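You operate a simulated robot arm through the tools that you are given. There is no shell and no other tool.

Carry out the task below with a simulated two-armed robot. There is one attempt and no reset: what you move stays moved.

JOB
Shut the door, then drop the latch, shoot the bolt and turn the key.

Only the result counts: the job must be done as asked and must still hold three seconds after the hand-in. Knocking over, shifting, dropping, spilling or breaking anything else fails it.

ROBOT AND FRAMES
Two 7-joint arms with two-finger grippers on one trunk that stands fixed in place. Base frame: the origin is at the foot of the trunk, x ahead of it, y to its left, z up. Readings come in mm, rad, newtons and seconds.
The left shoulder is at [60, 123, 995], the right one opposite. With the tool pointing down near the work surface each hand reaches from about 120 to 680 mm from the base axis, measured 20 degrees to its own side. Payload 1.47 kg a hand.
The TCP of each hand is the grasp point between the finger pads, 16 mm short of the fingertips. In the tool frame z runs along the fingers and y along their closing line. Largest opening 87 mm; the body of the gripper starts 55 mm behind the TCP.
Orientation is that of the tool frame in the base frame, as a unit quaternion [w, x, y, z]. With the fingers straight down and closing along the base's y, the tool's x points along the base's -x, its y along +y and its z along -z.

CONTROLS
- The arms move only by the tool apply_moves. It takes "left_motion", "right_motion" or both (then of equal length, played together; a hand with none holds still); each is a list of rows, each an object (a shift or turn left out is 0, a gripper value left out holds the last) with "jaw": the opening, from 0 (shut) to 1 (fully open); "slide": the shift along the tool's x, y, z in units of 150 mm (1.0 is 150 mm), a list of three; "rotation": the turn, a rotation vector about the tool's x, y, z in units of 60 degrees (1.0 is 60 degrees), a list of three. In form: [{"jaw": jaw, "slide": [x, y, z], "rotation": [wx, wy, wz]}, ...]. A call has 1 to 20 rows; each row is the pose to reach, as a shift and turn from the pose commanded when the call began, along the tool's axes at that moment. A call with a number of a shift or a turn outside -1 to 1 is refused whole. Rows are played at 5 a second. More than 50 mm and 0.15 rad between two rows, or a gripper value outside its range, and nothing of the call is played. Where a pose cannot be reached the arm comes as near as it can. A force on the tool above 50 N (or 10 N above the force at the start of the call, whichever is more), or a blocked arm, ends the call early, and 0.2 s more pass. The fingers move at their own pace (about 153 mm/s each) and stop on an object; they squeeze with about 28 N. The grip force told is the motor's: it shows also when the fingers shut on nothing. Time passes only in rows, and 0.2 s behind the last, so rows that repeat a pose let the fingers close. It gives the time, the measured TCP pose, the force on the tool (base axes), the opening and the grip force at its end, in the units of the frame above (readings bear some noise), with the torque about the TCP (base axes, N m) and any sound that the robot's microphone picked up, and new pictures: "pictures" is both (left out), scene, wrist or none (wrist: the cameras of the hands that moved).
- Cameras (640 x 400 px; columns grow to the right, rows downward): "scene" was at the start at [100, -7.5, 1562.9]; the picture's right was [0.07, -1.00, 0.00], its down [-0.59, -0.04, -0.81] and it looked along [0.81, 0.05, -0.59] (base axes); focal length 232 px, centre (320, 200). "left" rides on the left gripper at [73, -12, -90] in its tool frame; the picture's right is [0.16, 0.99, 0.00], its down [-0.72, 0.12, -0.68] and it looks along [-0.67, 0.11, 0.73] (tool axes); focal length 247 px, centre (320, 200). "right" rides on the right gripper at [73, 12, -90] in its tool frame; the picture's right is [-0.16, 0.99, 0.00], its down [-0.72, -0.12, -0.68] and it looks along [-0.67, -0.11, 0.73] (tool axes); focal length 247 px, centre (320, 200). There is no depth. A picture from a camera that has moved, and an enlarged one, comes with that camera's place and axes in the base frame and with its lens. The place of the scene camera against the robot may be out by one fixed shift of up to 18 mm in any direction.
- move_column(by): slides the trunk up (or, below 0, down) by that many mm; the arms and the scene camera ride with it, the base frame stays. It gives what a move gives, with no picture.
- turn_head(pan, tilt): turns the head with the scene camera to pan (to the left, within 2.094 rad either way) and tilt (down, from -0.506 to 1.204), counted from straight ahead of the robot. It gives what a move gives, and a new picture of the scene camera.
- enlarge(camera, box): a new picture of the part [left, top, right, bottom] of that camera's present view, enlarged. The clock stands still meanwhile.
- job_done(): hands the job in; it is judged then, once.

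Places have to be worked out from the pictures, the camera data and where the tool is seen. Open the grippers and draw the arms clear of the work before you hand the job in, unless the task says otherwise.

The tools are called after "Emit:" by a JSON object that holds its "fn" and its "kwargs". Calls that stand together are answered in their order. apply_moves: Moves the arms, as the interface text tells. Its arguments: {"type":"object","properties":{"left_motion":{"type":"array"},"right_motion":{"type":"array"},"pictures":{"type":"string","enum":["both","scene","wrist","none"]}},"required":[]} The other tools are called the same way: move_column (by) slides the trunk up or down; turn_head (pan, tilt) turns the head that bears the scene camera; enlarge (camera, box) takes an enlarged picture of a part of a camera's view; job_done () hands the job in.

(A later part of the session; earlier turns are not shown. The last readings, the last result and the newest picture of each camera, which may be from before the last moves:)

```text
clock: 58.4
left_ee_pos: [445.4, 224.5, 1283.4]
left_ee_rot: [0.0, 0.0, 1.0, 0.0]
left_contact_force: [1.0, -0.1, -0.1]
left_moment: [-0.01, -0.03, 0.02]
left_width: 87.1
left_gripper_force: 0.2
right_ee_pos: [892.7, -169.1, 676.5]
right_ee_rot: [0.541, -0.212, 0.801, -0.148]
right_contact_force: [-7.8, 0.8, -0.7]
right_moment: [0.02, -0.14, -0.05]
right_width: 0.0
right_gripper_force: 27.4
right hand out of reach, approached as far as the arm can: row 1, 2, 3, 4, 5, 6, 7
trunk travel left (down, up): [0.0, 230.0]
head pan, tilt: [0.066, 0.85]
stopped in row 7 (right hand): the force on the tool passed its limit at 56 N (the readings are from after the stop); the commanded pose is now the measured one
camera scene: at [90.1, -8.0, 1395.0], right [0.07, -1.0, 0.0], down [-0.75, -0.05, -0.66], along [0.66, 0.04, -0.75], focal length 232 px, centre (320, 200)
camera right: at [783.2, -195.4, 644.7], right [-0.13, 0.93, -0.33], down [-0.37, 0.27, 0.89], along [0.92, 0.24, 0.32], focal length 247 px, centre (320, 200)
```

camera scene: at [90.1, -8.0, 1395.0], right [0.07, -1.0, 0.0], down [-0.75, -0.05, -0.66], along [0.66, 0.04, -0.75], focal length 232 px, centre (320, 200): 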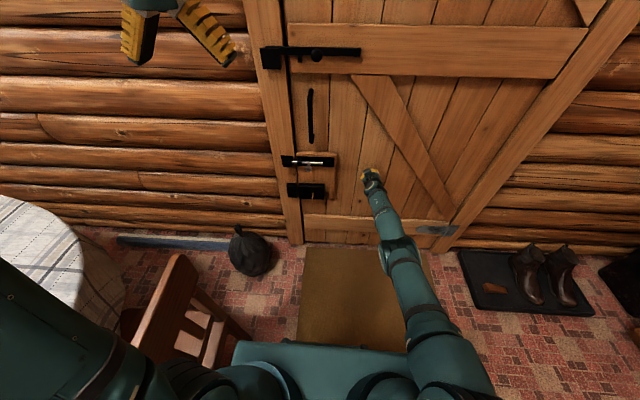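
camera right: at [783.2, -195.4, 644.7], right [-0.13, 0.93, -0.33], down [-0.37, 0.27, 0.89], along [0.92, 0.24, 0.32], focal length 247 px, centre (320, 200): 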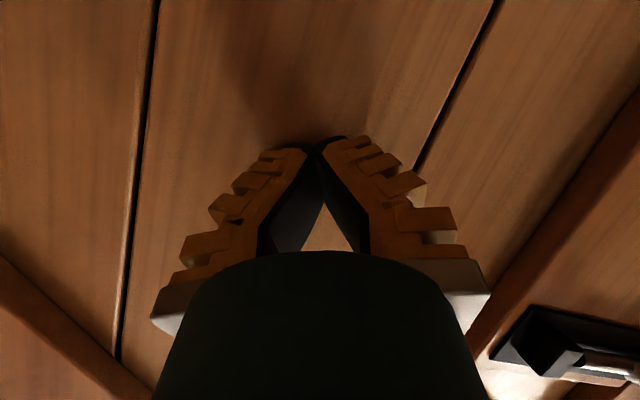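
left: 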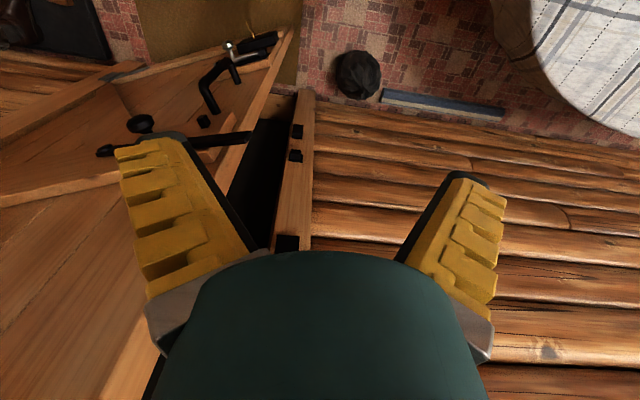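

Contact was made and the commanded pose has been reset to the measured one. Now I'll try retreating along the tool axis.

Emit:
{"fn": "apply_moves", "kwargs": {"right_motion": [{"jaw": 0, "slide": [0, 0, -0.05]}, {"slide": [0, 0, -0.15]}, {"slide": [0, 0, -0.3]}, {"slide": [0, 0, -0.5]}, {"slide": [0, 0, -0.7]}], "pictures": "scene"}}

```text
clock: 59.6
left_ee_pos: [445.6, 222.7, 1282.7]
left_ee_rot: [0.0, 0.001, 1.0, 0.0]
left_contact_force: [0.1, 0.2, 0.3]
left_moment: [-0.03, -0.04, 0.03]
left_width: 87.0
left_gripper_force: 0.1
right_ee_pos: [893.9, -168.9, 677.2]
right_ee_rot: [0.541, -0.213, 0.8, -0.148]
right_contact_force: [-12.0, 0.2, -4.8]
right_moment: [0.07, -0.1, -0.12]
right_width: 0.1
right_gripper_force: 27.8
right hand out of reach, approached as far as the arm can: row 1, 2, 3, 4, 5
trunk travel left (down, up): [0.0, 230.0]
head pan, tilt: [0.066, 0.85]
camera scene: at [90.5, -8.1, 1394.8], right [0.07, -1.0, 0.0], down [-0.75, -0.05, -0.66], along [0.66, 0.04, -0.75], focal length 232 px, centre (320, 200)
```

scene: 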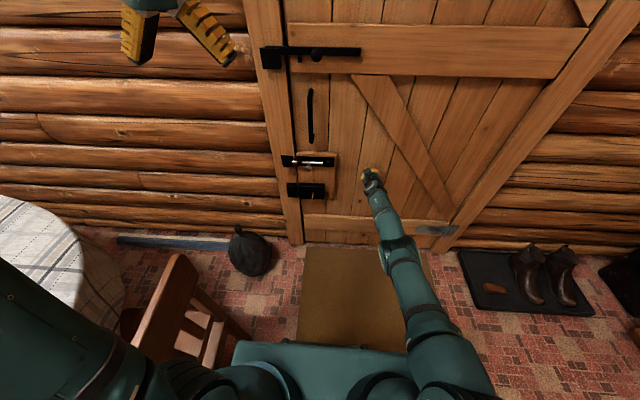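

It's still locked straight. The elbow flexes when the hand swings down, so I'll make a larger downward swing in free space on the right, which should build up elbow flex.

Emit:
{"fn": "apply_moves", "kwargs": {"right_motion": [{"jaw": 0, "slide": [0.19, 0.12, -0.073]}, {"slide": [0.386, 0.244, -0.146]}, {"slide": [0.58, 0.367, -0.219]}, {"slide": [0.77, 0.49, -0.292]}, {"slide": [0.965, 0.611, -0.365]}], "pictures": "scene"}}

```text
clock: 60.8
left_ee_pos: [446.5, 223.3, 1282.0]
left_ee_rot: [0.0, 0.0, 1.0, 0.001]
left_contact_force: [-0.5, 0.3, 0.0]
left_moment: [-0.01, -0.02, -0.04]
left_width: 87.2
left_gripper_force: 0.1
right_ee_pos: [833.8, -172.1, 555.8]
right_ee_rot: [0.541, -0.212, 0.8, -0.15]
right_contact_force: [0.0, 0.1, 0.2]
right_moment: [0.04, 0.02, -0.01]
right_width: 0.0
right_gripper_force: 28.3
right hand out of reach, approached as far as the arm can: row 1, 2, 3, 4, 5
trunk travel left (down, up): [0.0, 230.0]
head pan, tilt: [0.066, 0.85]
camera scene: at [90.9, -7.9, 1394.8], right [0.07, -1.0, 0.0], down [-0.75, -0.05, -0.66], along [0.66, 0.04, -0.75], focal length 232 px, centre (320, 200)
```

scene: 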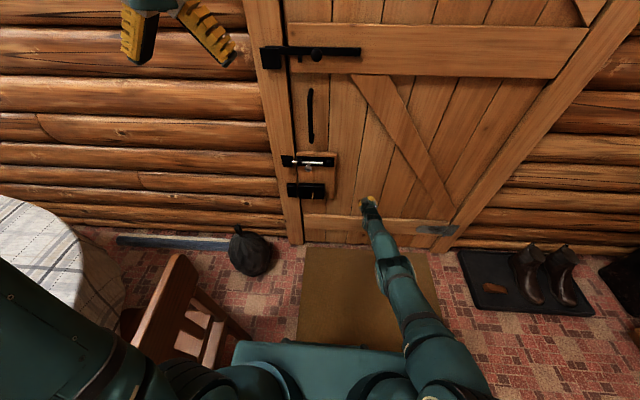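

It keeps sliding along the sphere, now at [834, -172, 556]. I'll continue the downward swing to build up more flex.

Emit:
{"fn": "apply_moves", "kwargs": {"right_motion": [{"jaw": 0, "slide": [0.2, 0.13, -0.05]}, {"slide": [0.4, 0.26, -0.12]}, {"slide": [0.6, 0.39, -0.2]}, {"slide": [0.8, 0.52, -0.28]}, {"slide": [0.993, 0.65, -0.371]}], "pictures": "none"}}

Emit:
{"fn": "apply_moves", "kwargs": {"right_motion": [{"jaw": 0, "slide": [0.1, 0.07, -0.15]}, {"slide": [0.2, 0.14, -0.3]}, {"slide": [0.3, 0.2, -0.5]}, {"slide": [0.4, 0.27, -0.7]}, {"slide": [0.5, 0.33, -0.9]}], "pictures": "scene"}}

```text
clock: 62.0
left_ee_pos: [447.4, 224.1, 1281.6]
left_ee_rot: [0.0, -0.001, 1.0, 0.0]
left_contact_force: [0.5, 0.3, 0.0]
left_moment: [-0.05, -0.03, -0.03]
left_width: 87.0
left_gripper_force: 0.0
right_ee_pos: [705.7, -167.3, 442.9]
right_ee_rot: [0.541, -0.212, 0.8, -0.15]
right_contact_force: [0.9, -0.3, 1.0]
right_moment: [0.0, 0.1, 0.02]
right_width: 0.0
right_gripper_force: 28.1
right hand out of reach, approached as far as the arm can: row 3, 4, 5
trunk travel left (down, up): [0.0, 230.0]
head pan, tilt: [0.066, 0.85]
```

```text
clock: 63.2
left_ee_pos: [445.5, 224.6, 1282.8]
left_ee_rot: [0.0, 0.0, 1.0, 0.0]
left_contact_force: [-0.1, -0.6, 0.1]
left_moment: [-0.02, -0.01, 0.01]
left_width: 87.2
left_gripper_force: 0.0
right_ee_pos: [548.6, -154.9, 413.1]
right_ee_rot: [0.54, -0.213, 0.8, -0.149]
right_contact_force: [-0.2, 1.1, -0.1]
right_moment: [0.01, -0.01, -0.01]
right_width: 0.0
right_gripper_force: 27.5
right hand out of reach, approached as far as the arm can: row 5
trunk travel left (down, up): [0.0, 230.0]
head pan, tilt: [0.066, 0.85]
camera scene: at [90.8, -8.0, 1394.8], right [0.07, -1.0, 0.0], down [-0.75, -0.05, -0.66], along [0.66, 0.04, -0.75], focal length 232 px, centre (320, 200)
```

scene: 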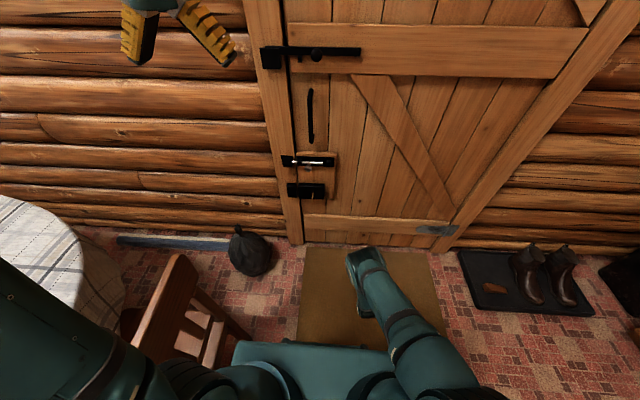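

The elbow flexed and the arm is free again, at [549, -155, 413]. I'll park the right hand to the right and higher, undoing the roll, so it's out of the left arm's way.

Emit:
{"fn": "apply_moves", "kwargs": {"right_motion": [{"jaw": 0, "slide": [-0.015, -0.18, -0.178], "rotation": [0, 0, 0.1]}, {"slide": [-0.03, -0.36, -0.356], "rotation": [0, 0, 0.2]}, {"slide": [-0.045, -0.545, -0.533], "rotation": [0, 0, 0.3]}, {"slide": [-0.06, -0.727, -0.711], "rotation": [0, 0, 0.4]}, {"slide": [-0.075, -0.909, -0.889], "rotation": [0, 0, 0.5]}], "pictures": "scene"}}

```text
clock: 64.4
left_ee_pos: [446.3, 224.5, 1282.8]
left_ee_rot: [0.0, 0.0, 1.0, 0.0]
left_contact_force: [0.0, -0.6, 0.4]
left_moment: [-0.02, -0.02, -0.02]
left_width: 87.3
left_gripper_force: 0.0
right_ee_pos: [481.2, -122.9, 533.7]
right_ee_rot: [0.552, 0.01, 0.831, -0.069]
right_contact_force: [0.4, -0.6, 0.1]
right_moment: [-0.01, 0.01, -0.01]
right_width: 0.0
right_gripper_force: 27.8
right hand out of reach, approached as far as the arm can: row 2, 3, 4, 5
trunk travel left (down, up): [0.0, 230.0]
head pan, tilt: [0.066, 0.85]
camera scene: at [90.6, -8.1, 1394.9], right [0.07, -1.0, 0.0], down [-0.75, -0.05, -0.66], along [0.66, 0.04, -0.75], focal length 232 px, centre (320, 200)
```

scene: 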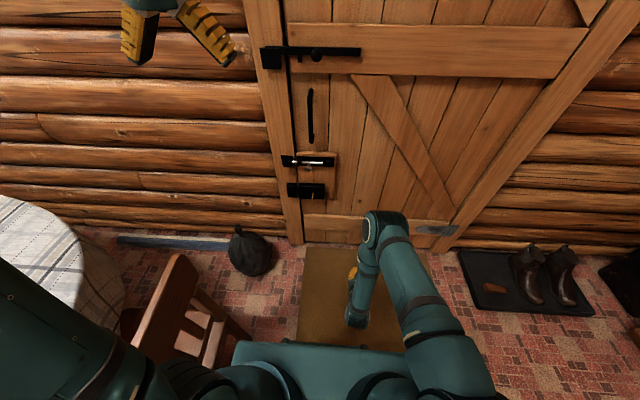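

The right hand is at [481, -123, 534]. I'll lift it further and to the right to clear the middle for the left arm.

Emit:
{"fn": "apply_moves", "kwargs": {"right_motion": [{"jaw": 0, "slide": [-0.176, -0.153, -0.06]}, {"slide": [-0.352, -0.305, -0.12]}, {"slide": [-0.527, -0.458, -0.178]}, {"slide": [-0.703, -0.61, -0.238]}, {"slide": [-0.879, -0.763, -0.297]}], "pictures": "scene"}}

```text
clock: 65.6
left_ee_pos: [445.0, 222.9, 1281.9]
left_ee_rot: [0.0, 0.0, 1.0, 0.0]
left_contact_force: [-0.2, 0.2, 1.1]
left_moment: [0.04, 0.02, 0.0]
left_width: 86.9
left_gripper_force: 0.1
right_ee_pos: [478.2, -162.2, 696.8]
right_ee_rot: [0.55, 0.016, 0.831, -0.086]
right_contact_force: [-0.3, 0.2, -0.3]
right_moment: [0.0, 0.01, 0.01]
right_width: 0.2
right_gripper_force: 28.2
right hand out of reach, approached as far as the arm can: row 1, 2, 3, 4, 5
trunk travel left (down, up): [0.0, 230.0]
head pan, tilt: [0.066, 0.85]
camera scene: at [90.6, -8.2, 1394.8], right [0.07, -1.0, 0.0], down [-0.75, -0.05, -0.66], along [0.66, 0.04, -0.75], focal length 232 px, centre (320, 200)
```

scene: 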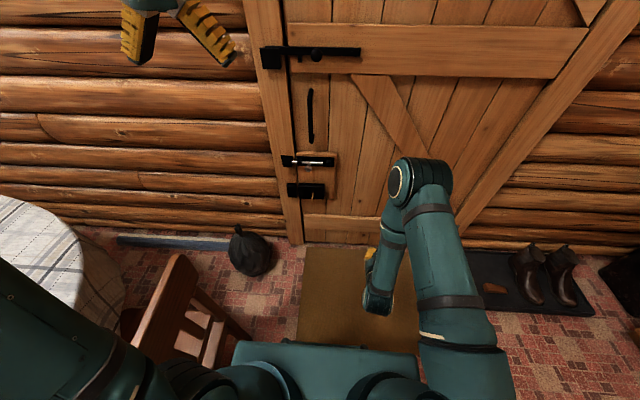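

The right arm is parked clear. Now the left arm: pitch its gripper up from straight-down to 30° below horizontal while lowering and moving toward the centre line, as I did with the right.

Emit:
{"fn": "apply_moves", "kwargs": {"left_motion": [{"jaw": 0.65, "slide": [0.01, -0.06, 0.14], "rotation": [0, -0.142, 0]}, {"slide": [0.02, -0.12, 0.28], "rotation": [0, -0.284, 0]}, {"slide": [0.03, -0.18, 0.42], "rotation": [0, -0.426, 0]}, {"slide": [0.03, -0.24, 0.56], "rotation": [0, -0.568, 0]}, {"slide": [0.03, -0.3, 0.7], "rotation": [0, -0.71, 0]}, {"slide": [0.03, -0.36, 0.84], "rotation": [0, -0.852, 0]}, {"slide": [0.03, -0.42, 0.95], "rotation": [0, -0.99, 0]}]}}

```text
clock: 67.2
left_ee_pos: [443.4, 157.6, 1137.6]
left_ee_rot: [0.494, 0.001, 0.869, -0.001]
left_contact_force: [-0.8, -0.6, -0.1]
left_moment: [0.03, 0.02, 0.03]
left_width: 61.5
left_gripper_force: 3.5
right_ee_pos: [479.1, -163.0, 696.8]
right_ee_rot: [0.549, 0.016, 0.831, -0.085]
right_contact_force: [0.2, -0.6, 0.5]
right_moment: [-0.07, -0.02, 0.0]
right_width: 0.0
right_gripper_force: 29.0
trunk travel left (down, up): [0.0, 230.0]
head pan, tilt: [0.066, 0.85]
camera scene: at [90.9, -8.4, 1394.8], right [0.07, -1.0, 0.0], down [-0.75, -0.05, -0.66], along [0.66, 0.04, -0.75], focal length 232 px, centre (320, 200)
camera left: at [328.2, 146.3, 1119.9], right [-0.08, 0.99, -0.14], down [-0.22, 0.12, 0.97], along [0.97, 0.11, 0.2], focal length 247 px, centre (320, 200)
```

scene: 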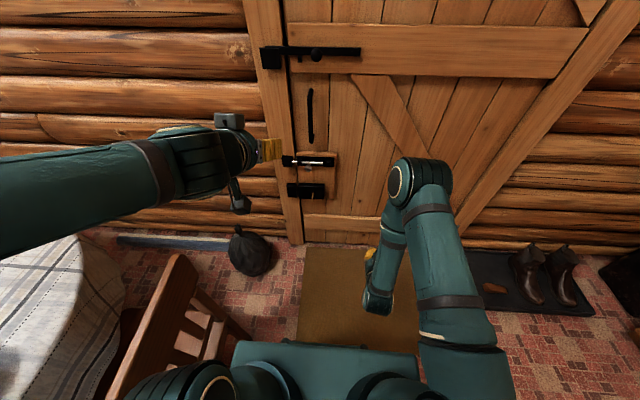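
left: 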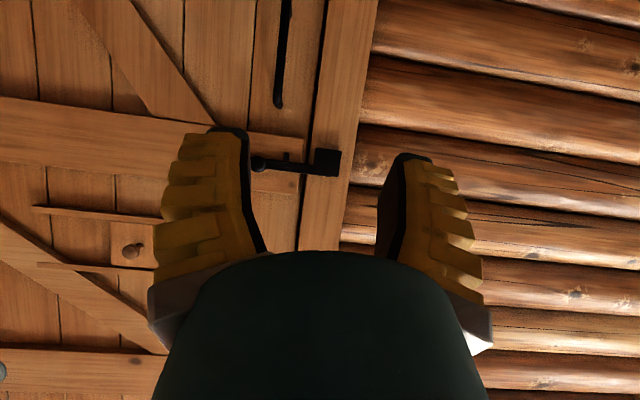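

The left hand behaves as a mirror of the right. I'll continue to level and lower it toward the centre line, mirroring the motion that brought the right elbow up.

Emit:
{"fn": "apply_moves", "kwargs": {"left_motion": [{"jaw": 0.65, "slide": [0.196, -0.12, 0.153], "rotation": [0, -0.104, 0]}, {"slide": [0.392, -0.24, 0.305], "rotation": [0, -0.208, 0]}, {"slide": [0.588, -0.36, 0.458], "rotation": [0, -0.312, 0]}, {"slide": [0.784, -0.48, 0.61], "rotation": [0, -0.416, 0]}, {"slide": [0.98, -0.6, 0.763], "rotation": [0, -0.51, 0]}]}}

```text
clock: 68.4
left_ee_pos: [490.3, 55.3, 946.7]
left_ee_rot: [0.708, 0.0, 0.707, -0.001]
left_contact_force: [0.3, 0.0, -0.3]
left_moment: [0.01, 0.02, 0.0]
left_width: 61.2
left_gripper_force: 3.1
left hand out of reach, approached as far as the arm can: row 2, 3, 4, 5
right_ee_pos: [478.4, -161.8, 694.6]
right_ee_rot: [0.549, 0.015, 0.831, -0.085]
right_contact_force: [0.1, -0.5, 0.7]
right_moment: [0.0, -0.01, 0.03]
right_width: 0.0
right_gripper_force: 28.0
trunk travel left (down, up): [0.0, 230.0]
head pan, tilt: [0.066, 0.85]
camera scene: at [91.4, -8.2, 1394.7], right [0.07, -1.0, 0.0], down [-0.75, -0.05, -0.66], along [0.66, 0.04, -0.75], focal length 232 px, centre (320, 200)
camera left: at [401.4, 42.6, 873.5], right [0.0, 0.99, -0.16], down [-0.68, 0.12, 0.72], along [0.73, 0.11, 0.67], focal length 247 px, centre (320, 200)
```

scene: 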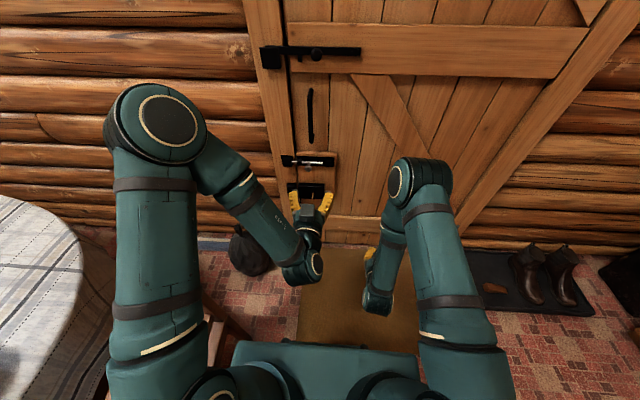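
left: 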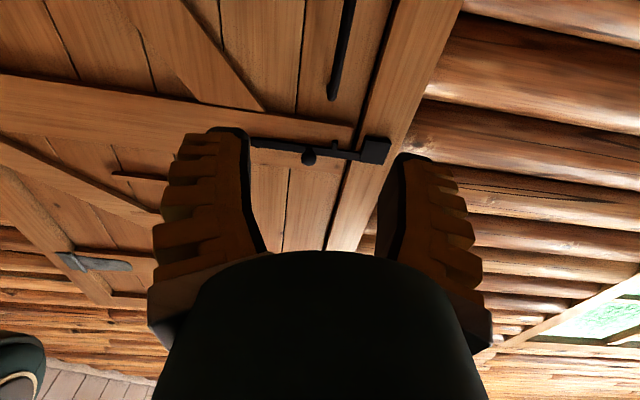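

The left arm mirrors nicely with the elbow up over free space. I'll bring the hand forward and down toward the lock in stages.

Emit:
{"fn": "apply_moves", "kwargs": {"left_motion": [{"jaw": 0.65, "slide": [0.16, 0.03, 0.18]}, {"slide": [0.32, 0.06, 0.36]}, {"slide": [0.48, 0.09, 0.53]}, {"slide": [0.64, 0.12, 0.7]}, {"slide": [0.8, 0.15, 0.87]}], "pictures": "scene"}}

Emit:
{"fn": "apply_moves", "kwargs": {"left_motion": [{"jaw": 0.65, "slide": [0.18, 0.02, 0.12], "rotation": [0, 0.08, 0]}, {"slide": [0.36, 0.04, 0.24], "rotation": [0, 0.16, 0]}, {"slide": [0.54, 0.06, 0.36], "rotation": [0, 0.24, 0]}, {"slide": [0.72, 0.07, 0.48], "rotation": [0, 0.32, 0]}, {"slide": [0.85, 0.08, 0.6], "rotation": [0, 0.4167, 0]}]}}

```text
clock: 69.6
left_ee_pos: [623.3, 61.2, 827.6]
left_ee_rot: [0.706, -0.003, 0.708, 0.007]
left_contact_force: [0.5, -0.1, -0.4]
left_moment: [0.0, -0.01, 0.0]
left_width: 61.5
left_gripper_force: 3.4
left hand out of reach, approached as far as the arm can: row 4, 5
right_ee_pos: [478.2, -162.0, 696.0]
right_ee_rot: [0.549, 0.015, 0.831, -0.085]
right_contact_force: [-0.1, 0.0, -1.2]
right_moment: [-0.01, 0.0, 0.02]
right_width: 0.0
right_gripper_force: 28.3
trunk travel left (down, up): [0.0, 230.0]
head pan, tilt: [0.066, 0.85]
camera scene: at [91.1, -7.7, 1394.8], right [0.07, -1.0, 0.0], down [-0.75, -0.05, -0.66], along [0.66, 0.04, -0.75], focal length 232 px, centre (320, 200)
```

scene: 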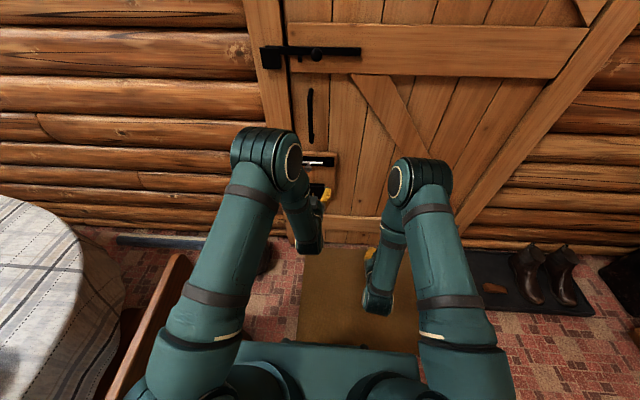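

```text
clock: 70.8
left_ee_pos: [710.5, 72.8, 703.2]
left_ee_rot: [0.536, -0.001, 0.844, 0.002]
left_contact_force: [-0.1, 0.3, 0.1]
left_moment: [0.04, -0.01, 0.02]
left_width: 61.3
left_gripper_force: 3.5
left hand out of reach, approached as far as the arm can: row 1, 2, 3, 4
right_ee_pos: [478.8, -162.0, 695.2]
right_ee_rot: [0.549, 0.017, 0.831, -0.087]
right_contact_force: [0.4, -0.4, -0.7]
right_moment: [0.0, -0.02, 0.03]
right_width: 0.1
right_gripper_force: 28.0
trunk travel left (down, up): [0.0, 230.0]
head pan, tilt: [0.066, 0.85]
camera scene: at [90.9, -8.0, 1394.8], right [0.07, -1.0, 0.0], down [-0.75, -0.05, -0.66], along [0.66, 0.04, -0.75], focal length 232 px, centre (320, 200)
camera left: at [598.5, 59.7, 675.5], right [-0.07, 0.99, -0.14], down [-0.31, 0.11, 0.94], along [0.95, 0.11, 0.3], focal length 247 px, centre (320, 200)
```

scene: 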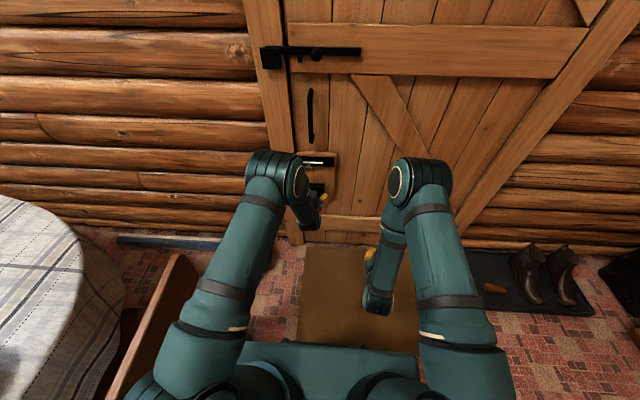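
left: 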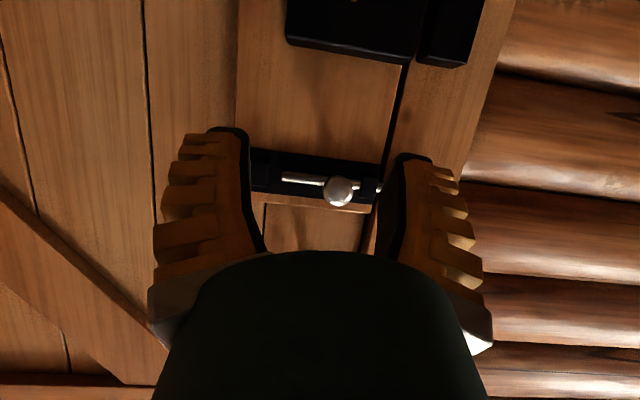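

The left hand is at [710, 73, 703] with 25° pitch. Before gripping the key I'll test the left wrist's roll range here in free space, first +60° about the tool axis.

Emit:
{"fn": "apply_moves", "kwargs": {"left_motion": [{"jaw": 0.4, "rotation": [0, 0, 0.14]}, {"rotation": [0, 0, 0.28]}, {"rotation": [0, 0, 0.42]}, {"rotation": [0, 0, 0.56]}, {"rotation": [0, 0, 0.7]}, {"rotation": [0, 0, 0.84]}, {"rotation": [0, 0, 0.98]}], "pictures": "scene"}}

```text
clock: 72.4
left_ee_pos: [729.7, 84.2, 750.0]
left_ee_rot: [0.467, 0.414, 0.735, 0.265]
left_contact_force: [0.4, -0.2, -0.5]
left_moment: [0.03, 0.02, 0.01]
left_width: 40.8
left_gripper_force: 3.6
left hand out of reach, approached as far as the arm can: row 2, 3, 4, 5, 6, 7
right_ee_pos: [477.9, -162.9, 694.6]
right_ee_rot: [0.55, 0.015, 0.831, -0.085]
right_contact_force: [0.1, -0.9, 0.5]
right_moment: [0.02, 0.03, -0.01]
right_width: 0.1
right_gripper_force: 27.8
trunk travel left (down, up): [0.0, 230.0]
head pan, tilt: [0.066, 0.85]
camera scene: at [90.7, -8.5, 1394.8], right [0.07, -1.0, 0.0], down [-0.75, -0.05, -0.66], along [0.66, 0.04, -0.75], focal length 232 px, centre (320, 200)
```

scene: 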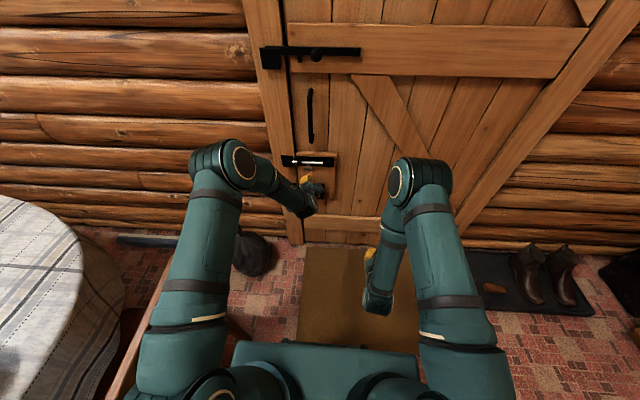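

Rolling positive hits a wrist limit: the orientation was reached but the position drifted 50 mm. I'll roll back and then test the negative direction.

Emit:
{"fn": "apply_moves", "kwargs": {"left_motion": [{"jaw": 0.4, "rotation": [0, 0, -0.14]}, {"rotation": [0, 0, -0.28]}, {"rotation": [0, 0, -0.42]}, {"rotation": [0, 0, -0.56]}, {"rotation": [0, 0, -0.7]}, {"rotation": [0, 0, -0.84]}, {"rotation": [0, 0, -0.98]}], "pictures": "none"}}

Emit:
{"fn": "apply_moves", "kwargs": {"left_motion": [{"jaw": 0.4, "rotation": [0, 0, -0.14]}, {"rotation": [0, 0, -0.28]}, {"rotation": [0, 0, -0.42]}, {"rotation": [0, 0, -0.56]}, {"rotation": [0, 0, -0.7]}, {"rotation": [0, 0, -0.84]}, {"rotation": [0, 0, -0.98]}], "pictures": "scene"}}

```text
clock: 74.0
left_ee_pos: [726.5, 82.5, 750.4]
left_ee_rot: [0.537, -0.001, 0.844, 0.0]
left_contact_force: [0.0, 0.1, 0.1]
left_moment: [-0.01, 0.03, 0.02]
left_width: 40.9
left_gripper_force: 4.1
right_ee_pos: [478.4, -161.7, 694.5]
right_ee_rot: [0.55, 0.016, 0.831, -0.085]
right_contact_force: [-0.5, -0.4, 0.6]
right_moment: [0.01, 0.01, -0.03]
right_width: 0.0
right_gripper_force: 27.6
trunk travel left (down, up): [0.0, 230.0]
head pan, tilt: [0.066, 0.85]
```

```text
clock: 75.6
left_ee_pos: [732.9, 77.4, 761.1]
left_ee_rot: [0.464, -0.418, 0.736, -0.259]
left_contact_force: [0.4, -0.7, -0.2]
left_moment: [-0.03, 0.02, 0.01]
left_width: 40.8
left_gripper_force: 4.2
left hand out of reach, approached as far as the arm can: row 6, 7
right_ee_pos: [479.0, -162.2, 693.9]
right_ee_rot: [0.549, 0.015, 0.832, -0.085]
right_contact_force: [-0.3, 1.0, -0.2]
right_moment: [-0.02, 0.01, 0.0]
right_width: 0.1
right_gripper_force: 27.7
trunk travel left (down, up): [0.0, 230.0]
head pan, tilt: [0.066, 0.85]
camera scene: at [90.9, -7.8, 1394.8], right [0.07, -1.0, 0.0], down [-0.75, -0.05, -0.66], along [0.66, 0.04, -0.75], focal length 232 px, centre (320, 200)
```

scene: 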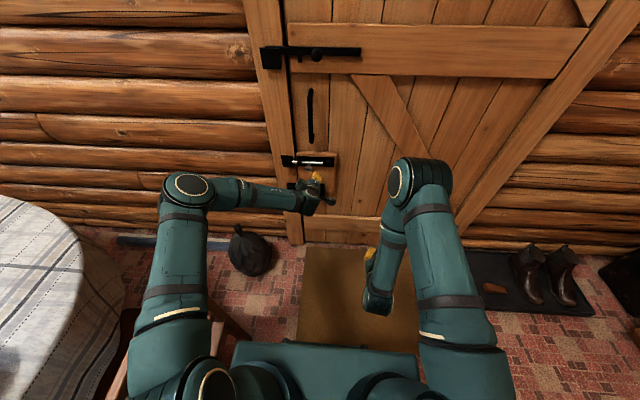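

Negative roll has more range (about −45° to −55°). The bow is a 43 mm bar, so I can also turn it by pushing its end with closed fingertips, using translation only. I'll roll back to zero, close the jaws, and move toward a spot to the right of the key's top.

Emit:
{"fn": "apply_moves", "kwargs": {"left_motion": [{"jaw": 0, "rotation": [0, 0, 0.14]}, {"rotation": [0, 0, 0.28]}, {"rotation": [0, 0, 0.42]}, {"rotation": [0, 0, 0.56]}, {"rotation": [0, 0, 0.7]}, {"rotation": [0, 0, 0.84]}, {"rotation": [0, 0, 0.98]}]}}

Emit:
{"fn": "enlarge", "kwargs": {"camera": "left", "box": [230, 0, 520, 180]}}

```text
clock: 77.2
left_ee_pos: [734.8, 77.8, 760.0]
left_ee_rot: [0.537, 0.0, 0.843, 0.001]
left_contact_force: [0.9, -0.4, 0.4]
left_moment: [0.0, 0.02, -0.01]
left_width: 0.0
left_gripper_force: 27.8
right_ee_pos: [478.2, -162.7, 695.0]
right_ee_rot: [0.549, 0.016, 0.831, -0.085]
right_contact_force: [-0.1, 0.2, -0.9]
right_moment: [0.01, 0.01, -0.03]
right_width: 0.0
right_gripper_force: 27.7
trunk travel left (down, up): [0.0, 230.0]
head pan, tilt: [0.066, 0.85]
camera scene: at [90.8, -8.0, 1394.8], right [0.07, -1.0, 0.0], down [-0.75, -0.05, -0.66], along [0.66, 0.04, -0.75], focal length 232 px, centre (320, 200)
camera left: at [622.2, 65.9, 731.7], right [-0.07, 0.99, -0.14], down [-0.31, 0.11, 0.94], along [0.95, 0.11, 0.3], focal length 247 px, centre (320, 200)
```

scene: 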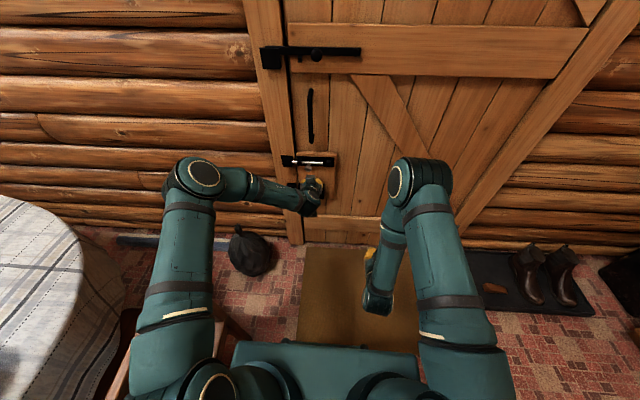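
left: 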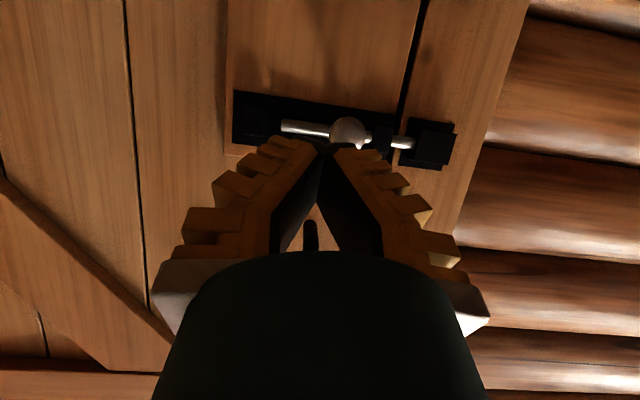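

```text
2.21 times, centred on (375, 90) of left
camera zoom: at [622.2, 65.9, 731.7], right [-0.07, 0.99, -0.14], down [-0.31, 0.11, 0.94], along [0.95, 0.11, 0.3], focal length 545 px, centre (199, 443)
```

zoom: 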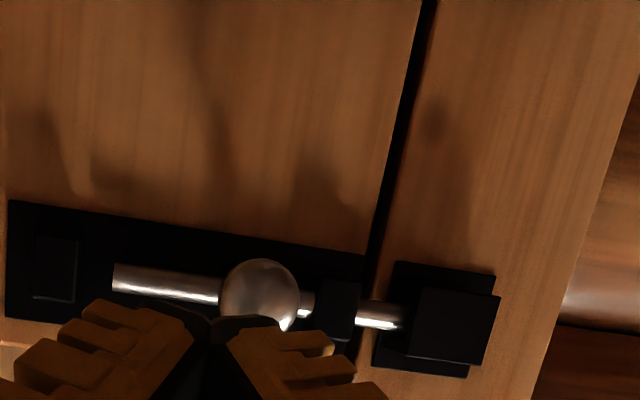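

The bolt rod is clearly inside its keeper. I'll lower the left hand to about [775, 66, 625], to the right of and above the key.

Emit:
{"fn": "apply_moves", "kwargs": {"left_motion": [{"jaw": 0, "slide": [0.18, -0.02, 0.1]}, {"slide": [0.36, -0.04, 0.27]}, {"slide": [0.54, -0.06, 0.45]}, {"slide": [0.701, -0.08, 0.625]}]}}

Emit:
{"fn": "enlarge", "kwargs": {"camera": "left", "box": [230, 0, 520, 180]}}

```text
clock: 78.2
left_ee_pos: [772.4, 63.0, 624.6]
left_ee_rot: [0.538, 0.001, 0.843, -0.001]
left_contact_force: [-0.5, 0.0, -0.4]
left_moment: [0.0, 0.01, 0.02]
left_width: 0.0
left_gripper_force: 28.0
right_ee_pos: [478.9, -162.0, 696.9]
right_ee_rot: [0.549, 0.017, 0.831, -0.086]
right_contact_force: [-0.2, 0.0, 0.4]
right_moment: [0.01, -0.03, 0.0]
right_width: 0.0
right_gripper_force: 28.5
trunk travel left (down, up): [0.0, 230.0]
head pan, tilt: [0.066, 0.85]
camera scene: at [91.0, -8.3, 1394.8], right [0.07, -1.0, 0.0], down [-0.75, -0.05, -0.66], along [0.66, 0.04, -0.75], focal length 232 px, centre (320, 200)
camera left: at [660.7, 52.5, 597.0], right [-0.07, 0.99, -0.14], down [-0.31, 0.12, 0.94], along [0.95, 0.11, 0.3], focal length 247 px, centre (320, 200)
```

scene: 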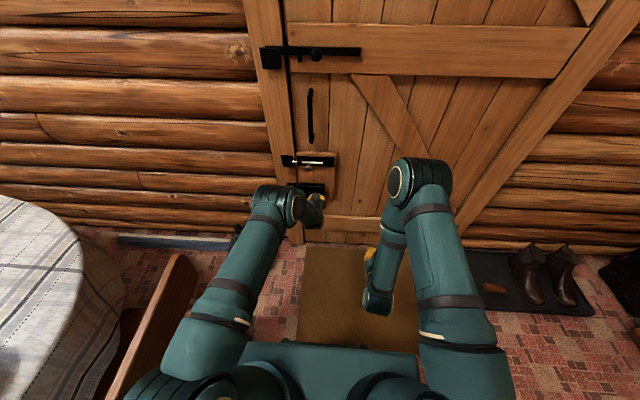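
left: 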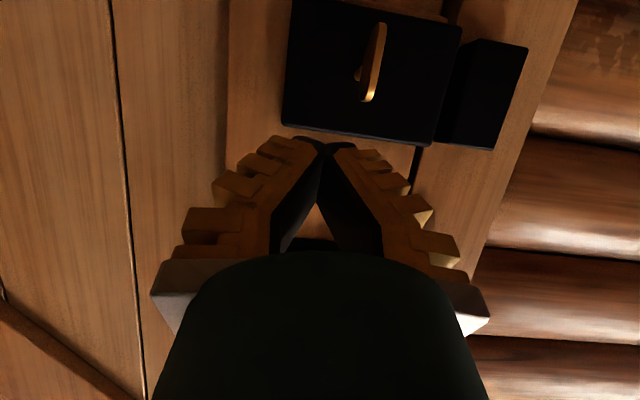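

```text
2.21 times, centred on (375, 90) of left
camera zoom: at [660.7, 52.5, 597.0], right [-0.07, 0.99, -0.14], down [-0.31, 0.12, 0.94], along [0.95, 0.11, 0.3], focal length 545 px, centre (199, 443)
```

zoom: 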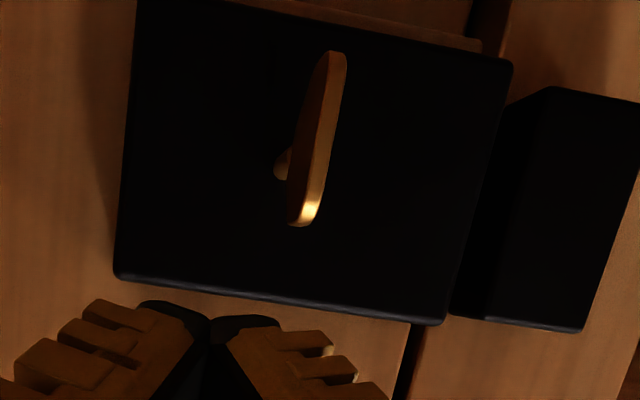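

From below I can place the bow at y≈90, z 538–581. I'll move the closed tip in next to the bow's upper right, at about [822, 64, 590].

Emit:
{"fn": "apply_moves", "kwargs": {"left_motion": [{"jaw": 0, "slide": [0.02, 0, 0.13]}, {"slide": [0.045, 0, 0.27]}, {"slide": [0.068, 0.007, 0.397]}]}}

Emit:
{"fn": "enlarge", "kwargs": {"camera": "left", "box": [230, 20, 520, 200]}}

Emit:
{"fn": "enlarge", "kwargs": {"camera": "scene", "box": [270, 165, 350, 235]}}

```text
clock: 79.0
left_ee_pos: [821.9, 63.9, 591.8]
left_ee_rot: [0.537, 0.0, 0.844, 0.0]
left_contact_force: [-2.9, -1.1, 0.9]
left_moment: [0.0, 0.04, 0.07]
left_width: 0.1
left_gripper_force: 28.1
right_ee_pos: [478.0, -161.7, 696.3]
right_ee_rot: [0.55, 0.016, 0.831, -0.085]
right_contact_force: [0.9, 0.0, -0.8]
right_moment: [0.03, 0.01, 0.01]
right_width: 0.0
right_gripper_force: 27.8
trunk travel left (down, up): [0.0, 230.0]
head pan, tilt: [0.066, 0.85]
camera scene: at [90.5, -8.1, 1394.8], right [0.07, -1.0, 0.0], down [-0.75, -0.05, -0.66], along [0.66, 0.04, -0.75], focal length 232 px, centre (320, 200)
camera left: at [710.4, 52.5, 563.3], right [-0.07, 0.99, -0.14], down [-0.31, 0.12, 0.94], along [0.95, 0.11, 0.3], focal length 247 px, centre (320, 200)
```

scene: 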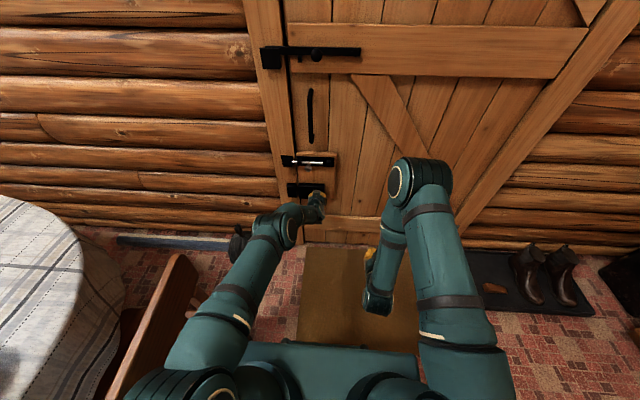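
left: 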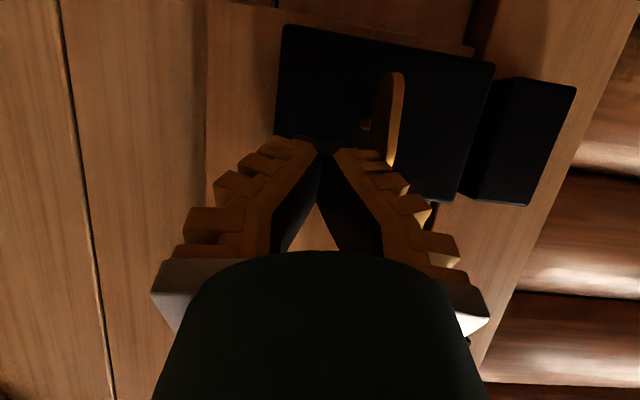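

```text
2.21 times, centred on (375, 110) of left
camera zoom: at [710.4, 52.5, 563.3], right [-0.07, 0.99, -0.14], down [-0.31, 0.12, 0.94], along [0.95, 0.11, 0.3], focal length 545 px, centre (199, 399)
```

zoom: 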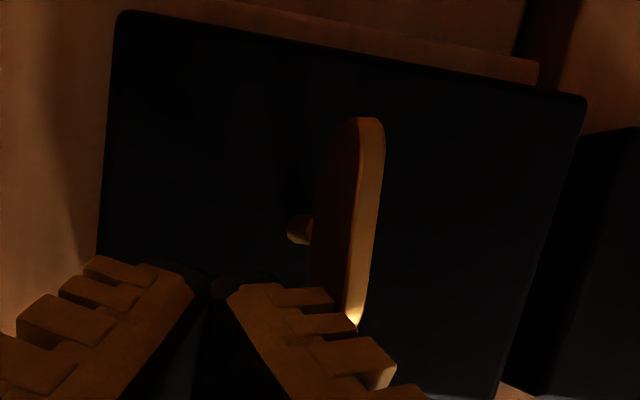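

```text
5.71 times, centred on (310, 200) of scene
camera zoom: at [90.5, -8.1, 1394.8], right [0.07, -1.0, 0.0], down [-0.75, -0.05, -0.66], along [0.66, 0.04, -0.75], focal length 1325 px, centre (377, 200)
```

zoom: 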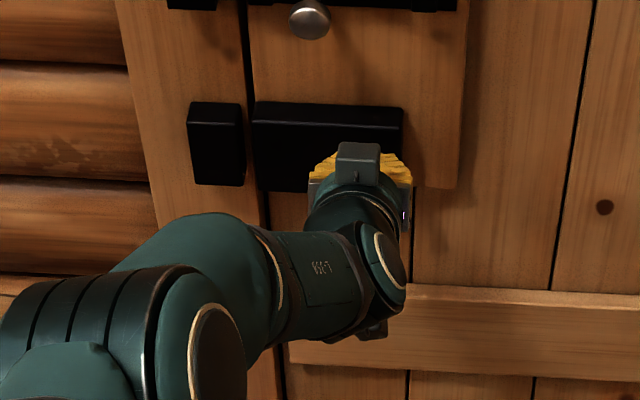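

The tip is beside the bow's upper end with only a light touch. I'll push left 12 mm in small steps and watch whether the key turns or resists.

Emit:
{"fn": "apply_moves", "kwargs": {"left_motion": [{"jaw": 0, "slide": [0, 0.027, 0]}, {"slide": [0, 0.053, 0]}, {"slide": [0, 0.08, 0]}]}}

Emit:
{"fn": "enlarge", "kwargs": {"camera": "left", "box": [230, 20, 520, 200]}}

```text
clock: 79.8
left_ee_pos: [824.3, 77.6, 592.7]
left_ee_rot: [0.537, 0.001, 0.844, -0.001]
left_contact_force: [0.3, -3.3, 0.3]
left_moment: [-0.05, 0.03, 0.01]
left_width: 0.2
left_gripper_force: 28.0
right_ee_pos: [478.0, -161.9, 695.2]
right_ee_rot: [0.549, 0.016, 0.831, -0.086]
right_contact_force: [-0.4, -0.1, 0.1]
right_moment: [-0.01, 0.04, -0.02]
right_width: 0.0
right_gripper_force: 28.5
trunk travel left (down, up): [0.0, 230.0]
head pan, tilt: [0.066, 0.85]
camera scene: at [90.7, -8.3, 1394.8], right [0.07, -1.0, 0.0], down [-0.75, -0.05, -0.66], along [0.66, 0.04, -0.75], focal length 232 px, centre (320, 200)
camera left: at [711.7, 65.9, 563.4], right [-0.07, 0.99, -0.14], down [-0.31, 0.12, 0.94], along [0.95, 0.11, 0.3], focal length 247 px, centre (320, 200)
```

scene: 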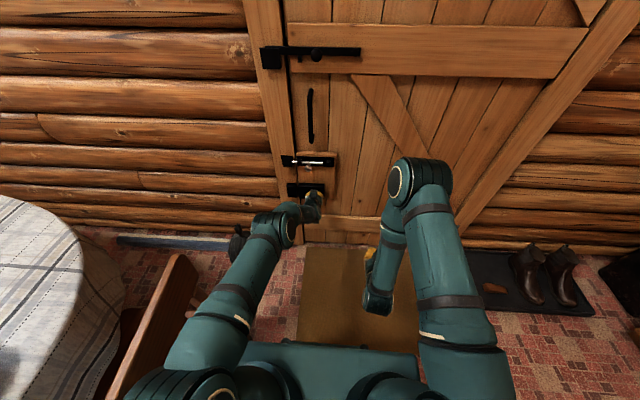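
left: 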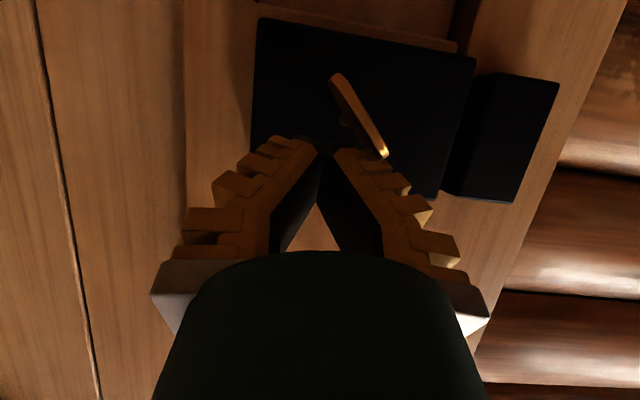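

```text
2.21 times, centred on (375, 110) of left
camera zoom: at [711.7, 65.9, 563.4], right [-0.07, 0.99, -0.14], down [-0.31, 0.12, 0.94], along [0.95, 0.11, 0.3], focal length 545 px, centre (199, 399)
```

zoom: 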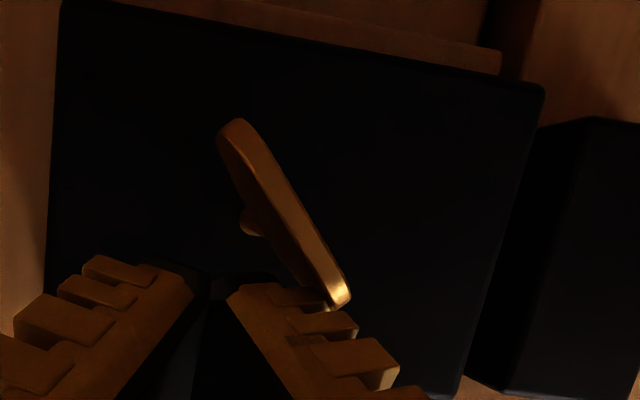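

The key turns easily with its top going left (counter-clockwise), now about 30°. I'll keep pushing left.

Emit:
{"fn": "apply_moves", "kwargs": {"left_motion": [{"jaw": 0, "slide": [0, 0.027, 0]}, {"slide": [0, 0.053, -0.01]}, {"slide": [0, 0.08, -0.01]}]}}

Emit:
{"fn": "enlarge", "kwargs": {"camera": "left", "box": [230, 20, 520, 200]}}

```text
clock: 80.6
left_ee_pos: [821.4, 90.6, 591.9]
left_ee_rot: [0.537, -0.001, 0.843, 0.001]
left_contact_force: [-0.5, -0.3, -0.6]
left_moment: [0.0, 0.02, -0.01]
left_width: 0.1
left_gripper_force: 28.5
right_ee_pos: [478.8, -161.7, 694.6]
right_ee_rot: [0.55, 0.016, 0.831, -0.086]
right_contact_force: [-0.5, 0.5, -0.3]
right_moment: [0.01, 0.0, 0.01]
right_width: 0.0
right_gripper_force: 27.8
trunk travel left (down, up): [0.0, 230.0]
head pan, tilt: [0.066, 0.85]
camera scene: at [90.8, -8.1, 1394.8], right [0.07, -1.0, 0.0], down [-0.75, -0.05, -0.66], along [0.66, 0.04, -0.75], focal length 232 px, centre (320, 200)
camera left: at [709.7, 78.5, 563.5], right [-0.07, 0.99, -0.14], down [-0.31, 0.12, 0.94], along [0.95, 0.11, 0.3], focal length 247 px, centre (320, 200)
```

scene: 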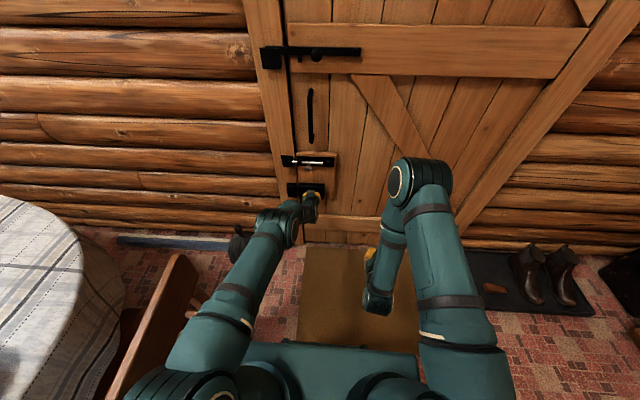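
left: 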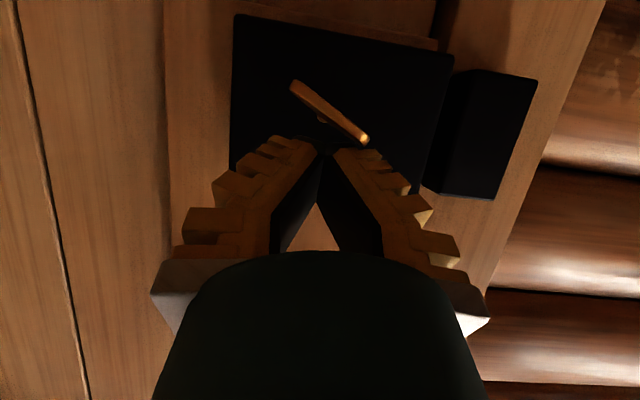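

```text
2.21 times, centred on (375, 110) of left
camera zoom: at [709.7, 78.5, 563.5], right [-0.07, 0.99, -0.14], down [-0.31, 0.12, 0.94], along [0.95, 0.11, 0.3], focal length 545 px, centre (199, 399)
```

zoom: 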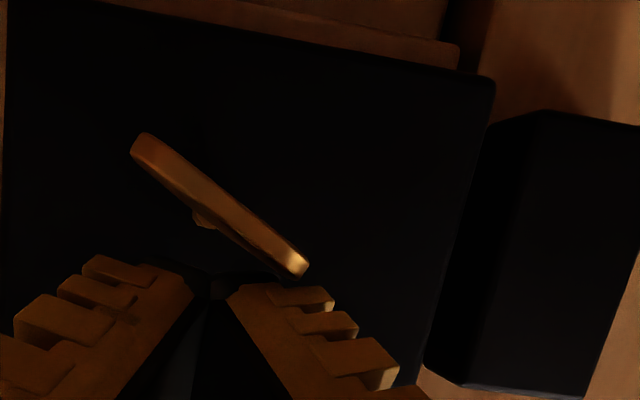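

The key is now at about 55° with no resistance. Next I'll lift slightly, shift left over the raised left end of the bow, and press it down toward horizontal.

Emit:
{"fn": "apply_moves", "kwargs": {"left_motion": [{"jaw": 0, "slide": [-0.048, 0.03, -0.023]}, {"slide": [-0.048, 0.093, -0.023]}, {"slide": [0, 0.093, 0]}, {"slide": [0.04, 0.093, 0.019]}, {"slide": [0.072, 0.093, 0.034]}]}}

Emit:
{"fn": "enlarge", "kwargs": {"camera": "left", "box": [230, 20, 520, 200]}}

```text
clock: 81.8
left_ee_pos: [822.0, 105.0, 581.3]
left_ee_rot: [0.54, 0.0, 0.842, 0.0]
left_contact_force: [-1.3, 6.1, 9.3]
left_moment: [0.02, 0.05, -0.02]
left_width: 6.0
left_gripper_force: 28.3
right_ee_pos: [477.2, -162.3, 696.6]
right_ee_rot: [0.549, 0.015, 0.831, -0.085]
right_contact_force: [0.6, 0.5, 0.3]
right_moment: [0.0, -0.04, -0.01]
right_width: 0.2
right_gripper_force: 28.1
trunk travel left (down, up): [0.0, 230.0]
head pan, tilt: [0.066, 0.85]
camera scene: at [89.6, -7.8, 1395.0], right [0.07, -1.0, 0.0], down [-0.75, -0.05, -0.66], along [0.66, 0.04, -0.75], focal length 232 px, centre (320, 200)
camera left: at [710.8, 92.4, 552.6], right [-0.07, 0.99, -0.14], down [-0.32, 0.11, 0.94], along [0.95, 0.11, 0.3], focal length 247 px, centre (320, 200)
```

scene: 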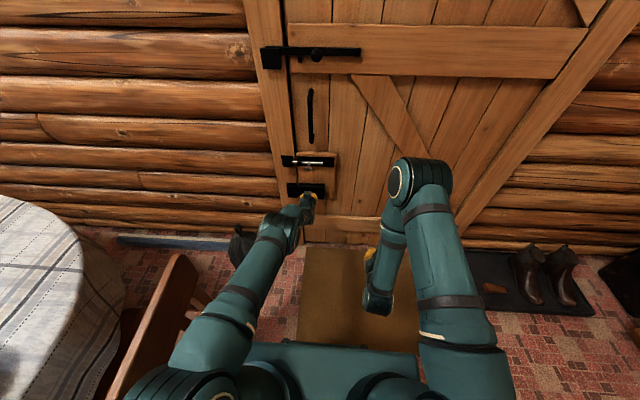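
left: 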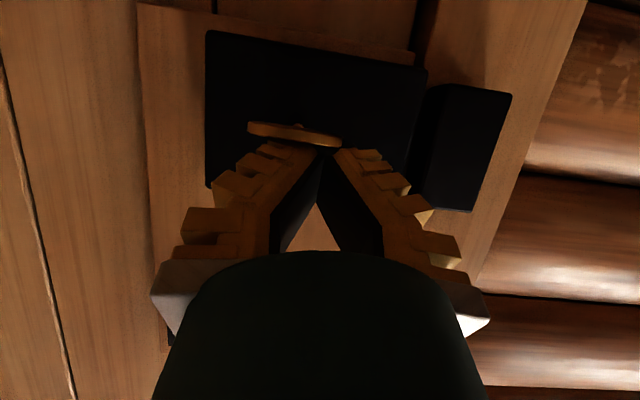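

```text
2.21 times, centred on (375, 110) of left
camera zoom: at [710.8, 92.4, 552.6], right [-0.07, 0.99, -0.14], down [-0.32, 0.11, 0.94], along [0.95, 0.11, 0.3], focal length 545 px, centre (199, 399)
```

zoom: 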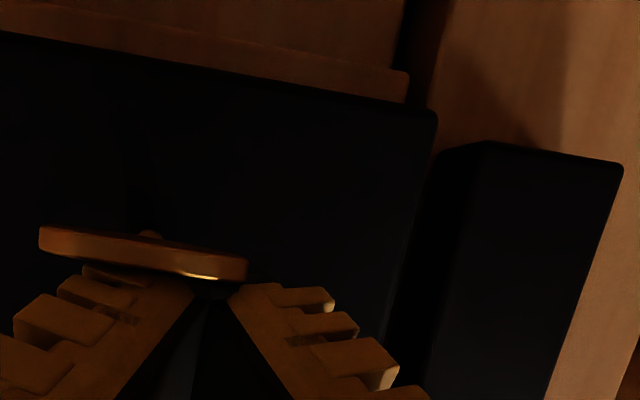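

The key is now about horizontal (90°), with a 9 N reaction. I'll press slightly further to check whether this is its stop.

Emit:
{"fn": "apply_moves", "kwargs": {"left_motion": [{"jaw": 0, "slide": [0.018, 0, 0.008]}, {"slide": [0.036, 0, 0.017]}, {"slide": [0.036, 0, 0.017]}]}}

Emit:
{"fn": "enlarge", "kwargs": {"camera": "left", "box": [230, 20, 520, 200]}}

Emit:
{"fn": "enlarge", "kwargs": {"camera": "scene", "box": [270, 165, 350, 235]}}

```text
clock: 82.6
left_ee_pos: [824.0, 104.6, 580.3]
left_ee_rot: [0.542, -0.001, 0.84, 0.0]
left_contact_force: [-7.8, 10.6, 35.0]
left_moment: [-0.25, 0.02, -0.01]
left_width: 6.2
left_gripper_force: 27.8
right_ee_pos: [476.5, -163.0, 697.1]
right_ee_rot: [0.55, 0.016, 0.831, -0.085]
right_contact_force: [-0.3, 0.0, 0.1]
right_moment: [0.0, 0.02, 0.0]
right_width: 0.1
right_gripper_force: 28.2
trunk travel left (down, up): [0.0, 230.0]
head pan, tilt: [0.066, 0.85]
camera scene: at [86.5, -7.8, 1395.3], right [0.07, -1.0, 0.0], down [-0.75, -0.05, -0.66], along [0.66, 0.04, -0.75], focal length 232 px, centre (320, 200)
camera left: at [712.5, 91.9, 551.1], right [-0.07, 0.99, -0.14], down [-0.32, 0.12, 0.94], along [0.94, 0.11, 0.31], focal length 247 px, centre (320, 200)
```

scene: 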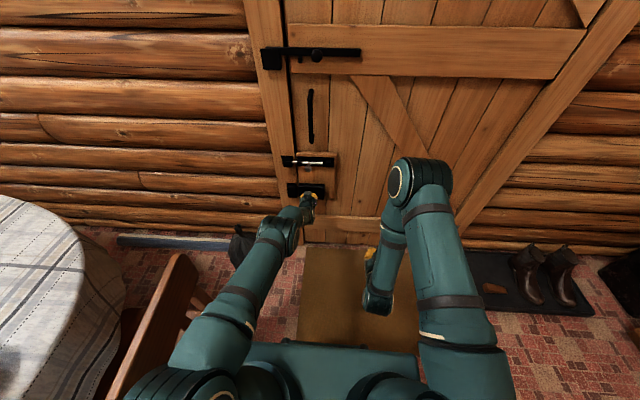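
left: 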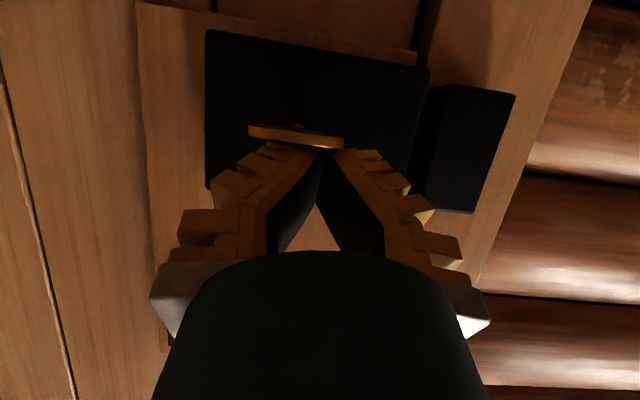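

```text
2.21 times, centred on (375, 110) of left
camera zoom: at [712.5, 91.9, 551.1], right [-0.07, 0.99, -0.14], down [-0.32, 0.12, 0.94], along [0.94, 0.11, 0.31], focal length 545 px, centre (199, 399)
```

zoom: 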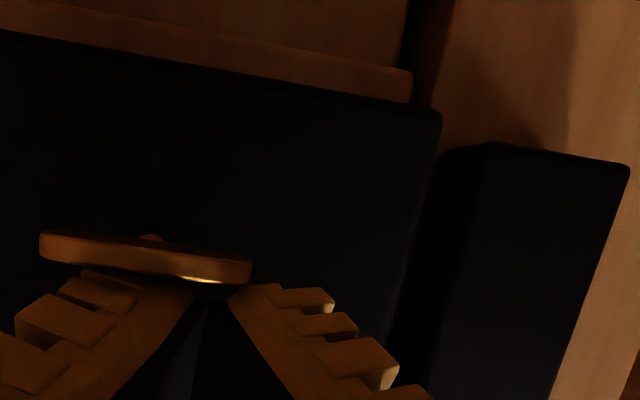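

```text
5.71 times, centred on (310, 200) of scene
camera zoom: at [86.5, -7.8, 1395.3], right [0.07, -1.0, 0.0], down [-0.75, -0.05, -0.66], along [0.66, 0.04, -0.75], focal length 1325 px, centre (377, 200)
```

zoom: 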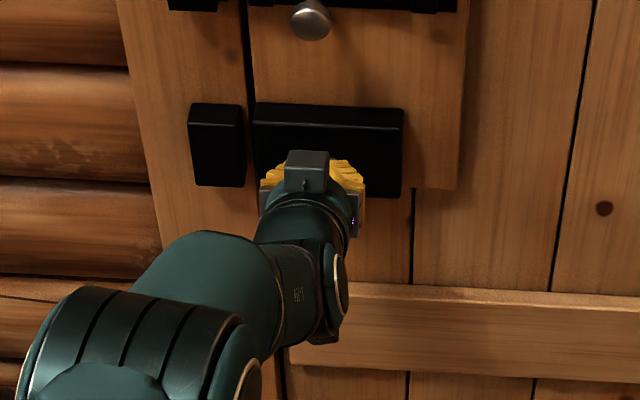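

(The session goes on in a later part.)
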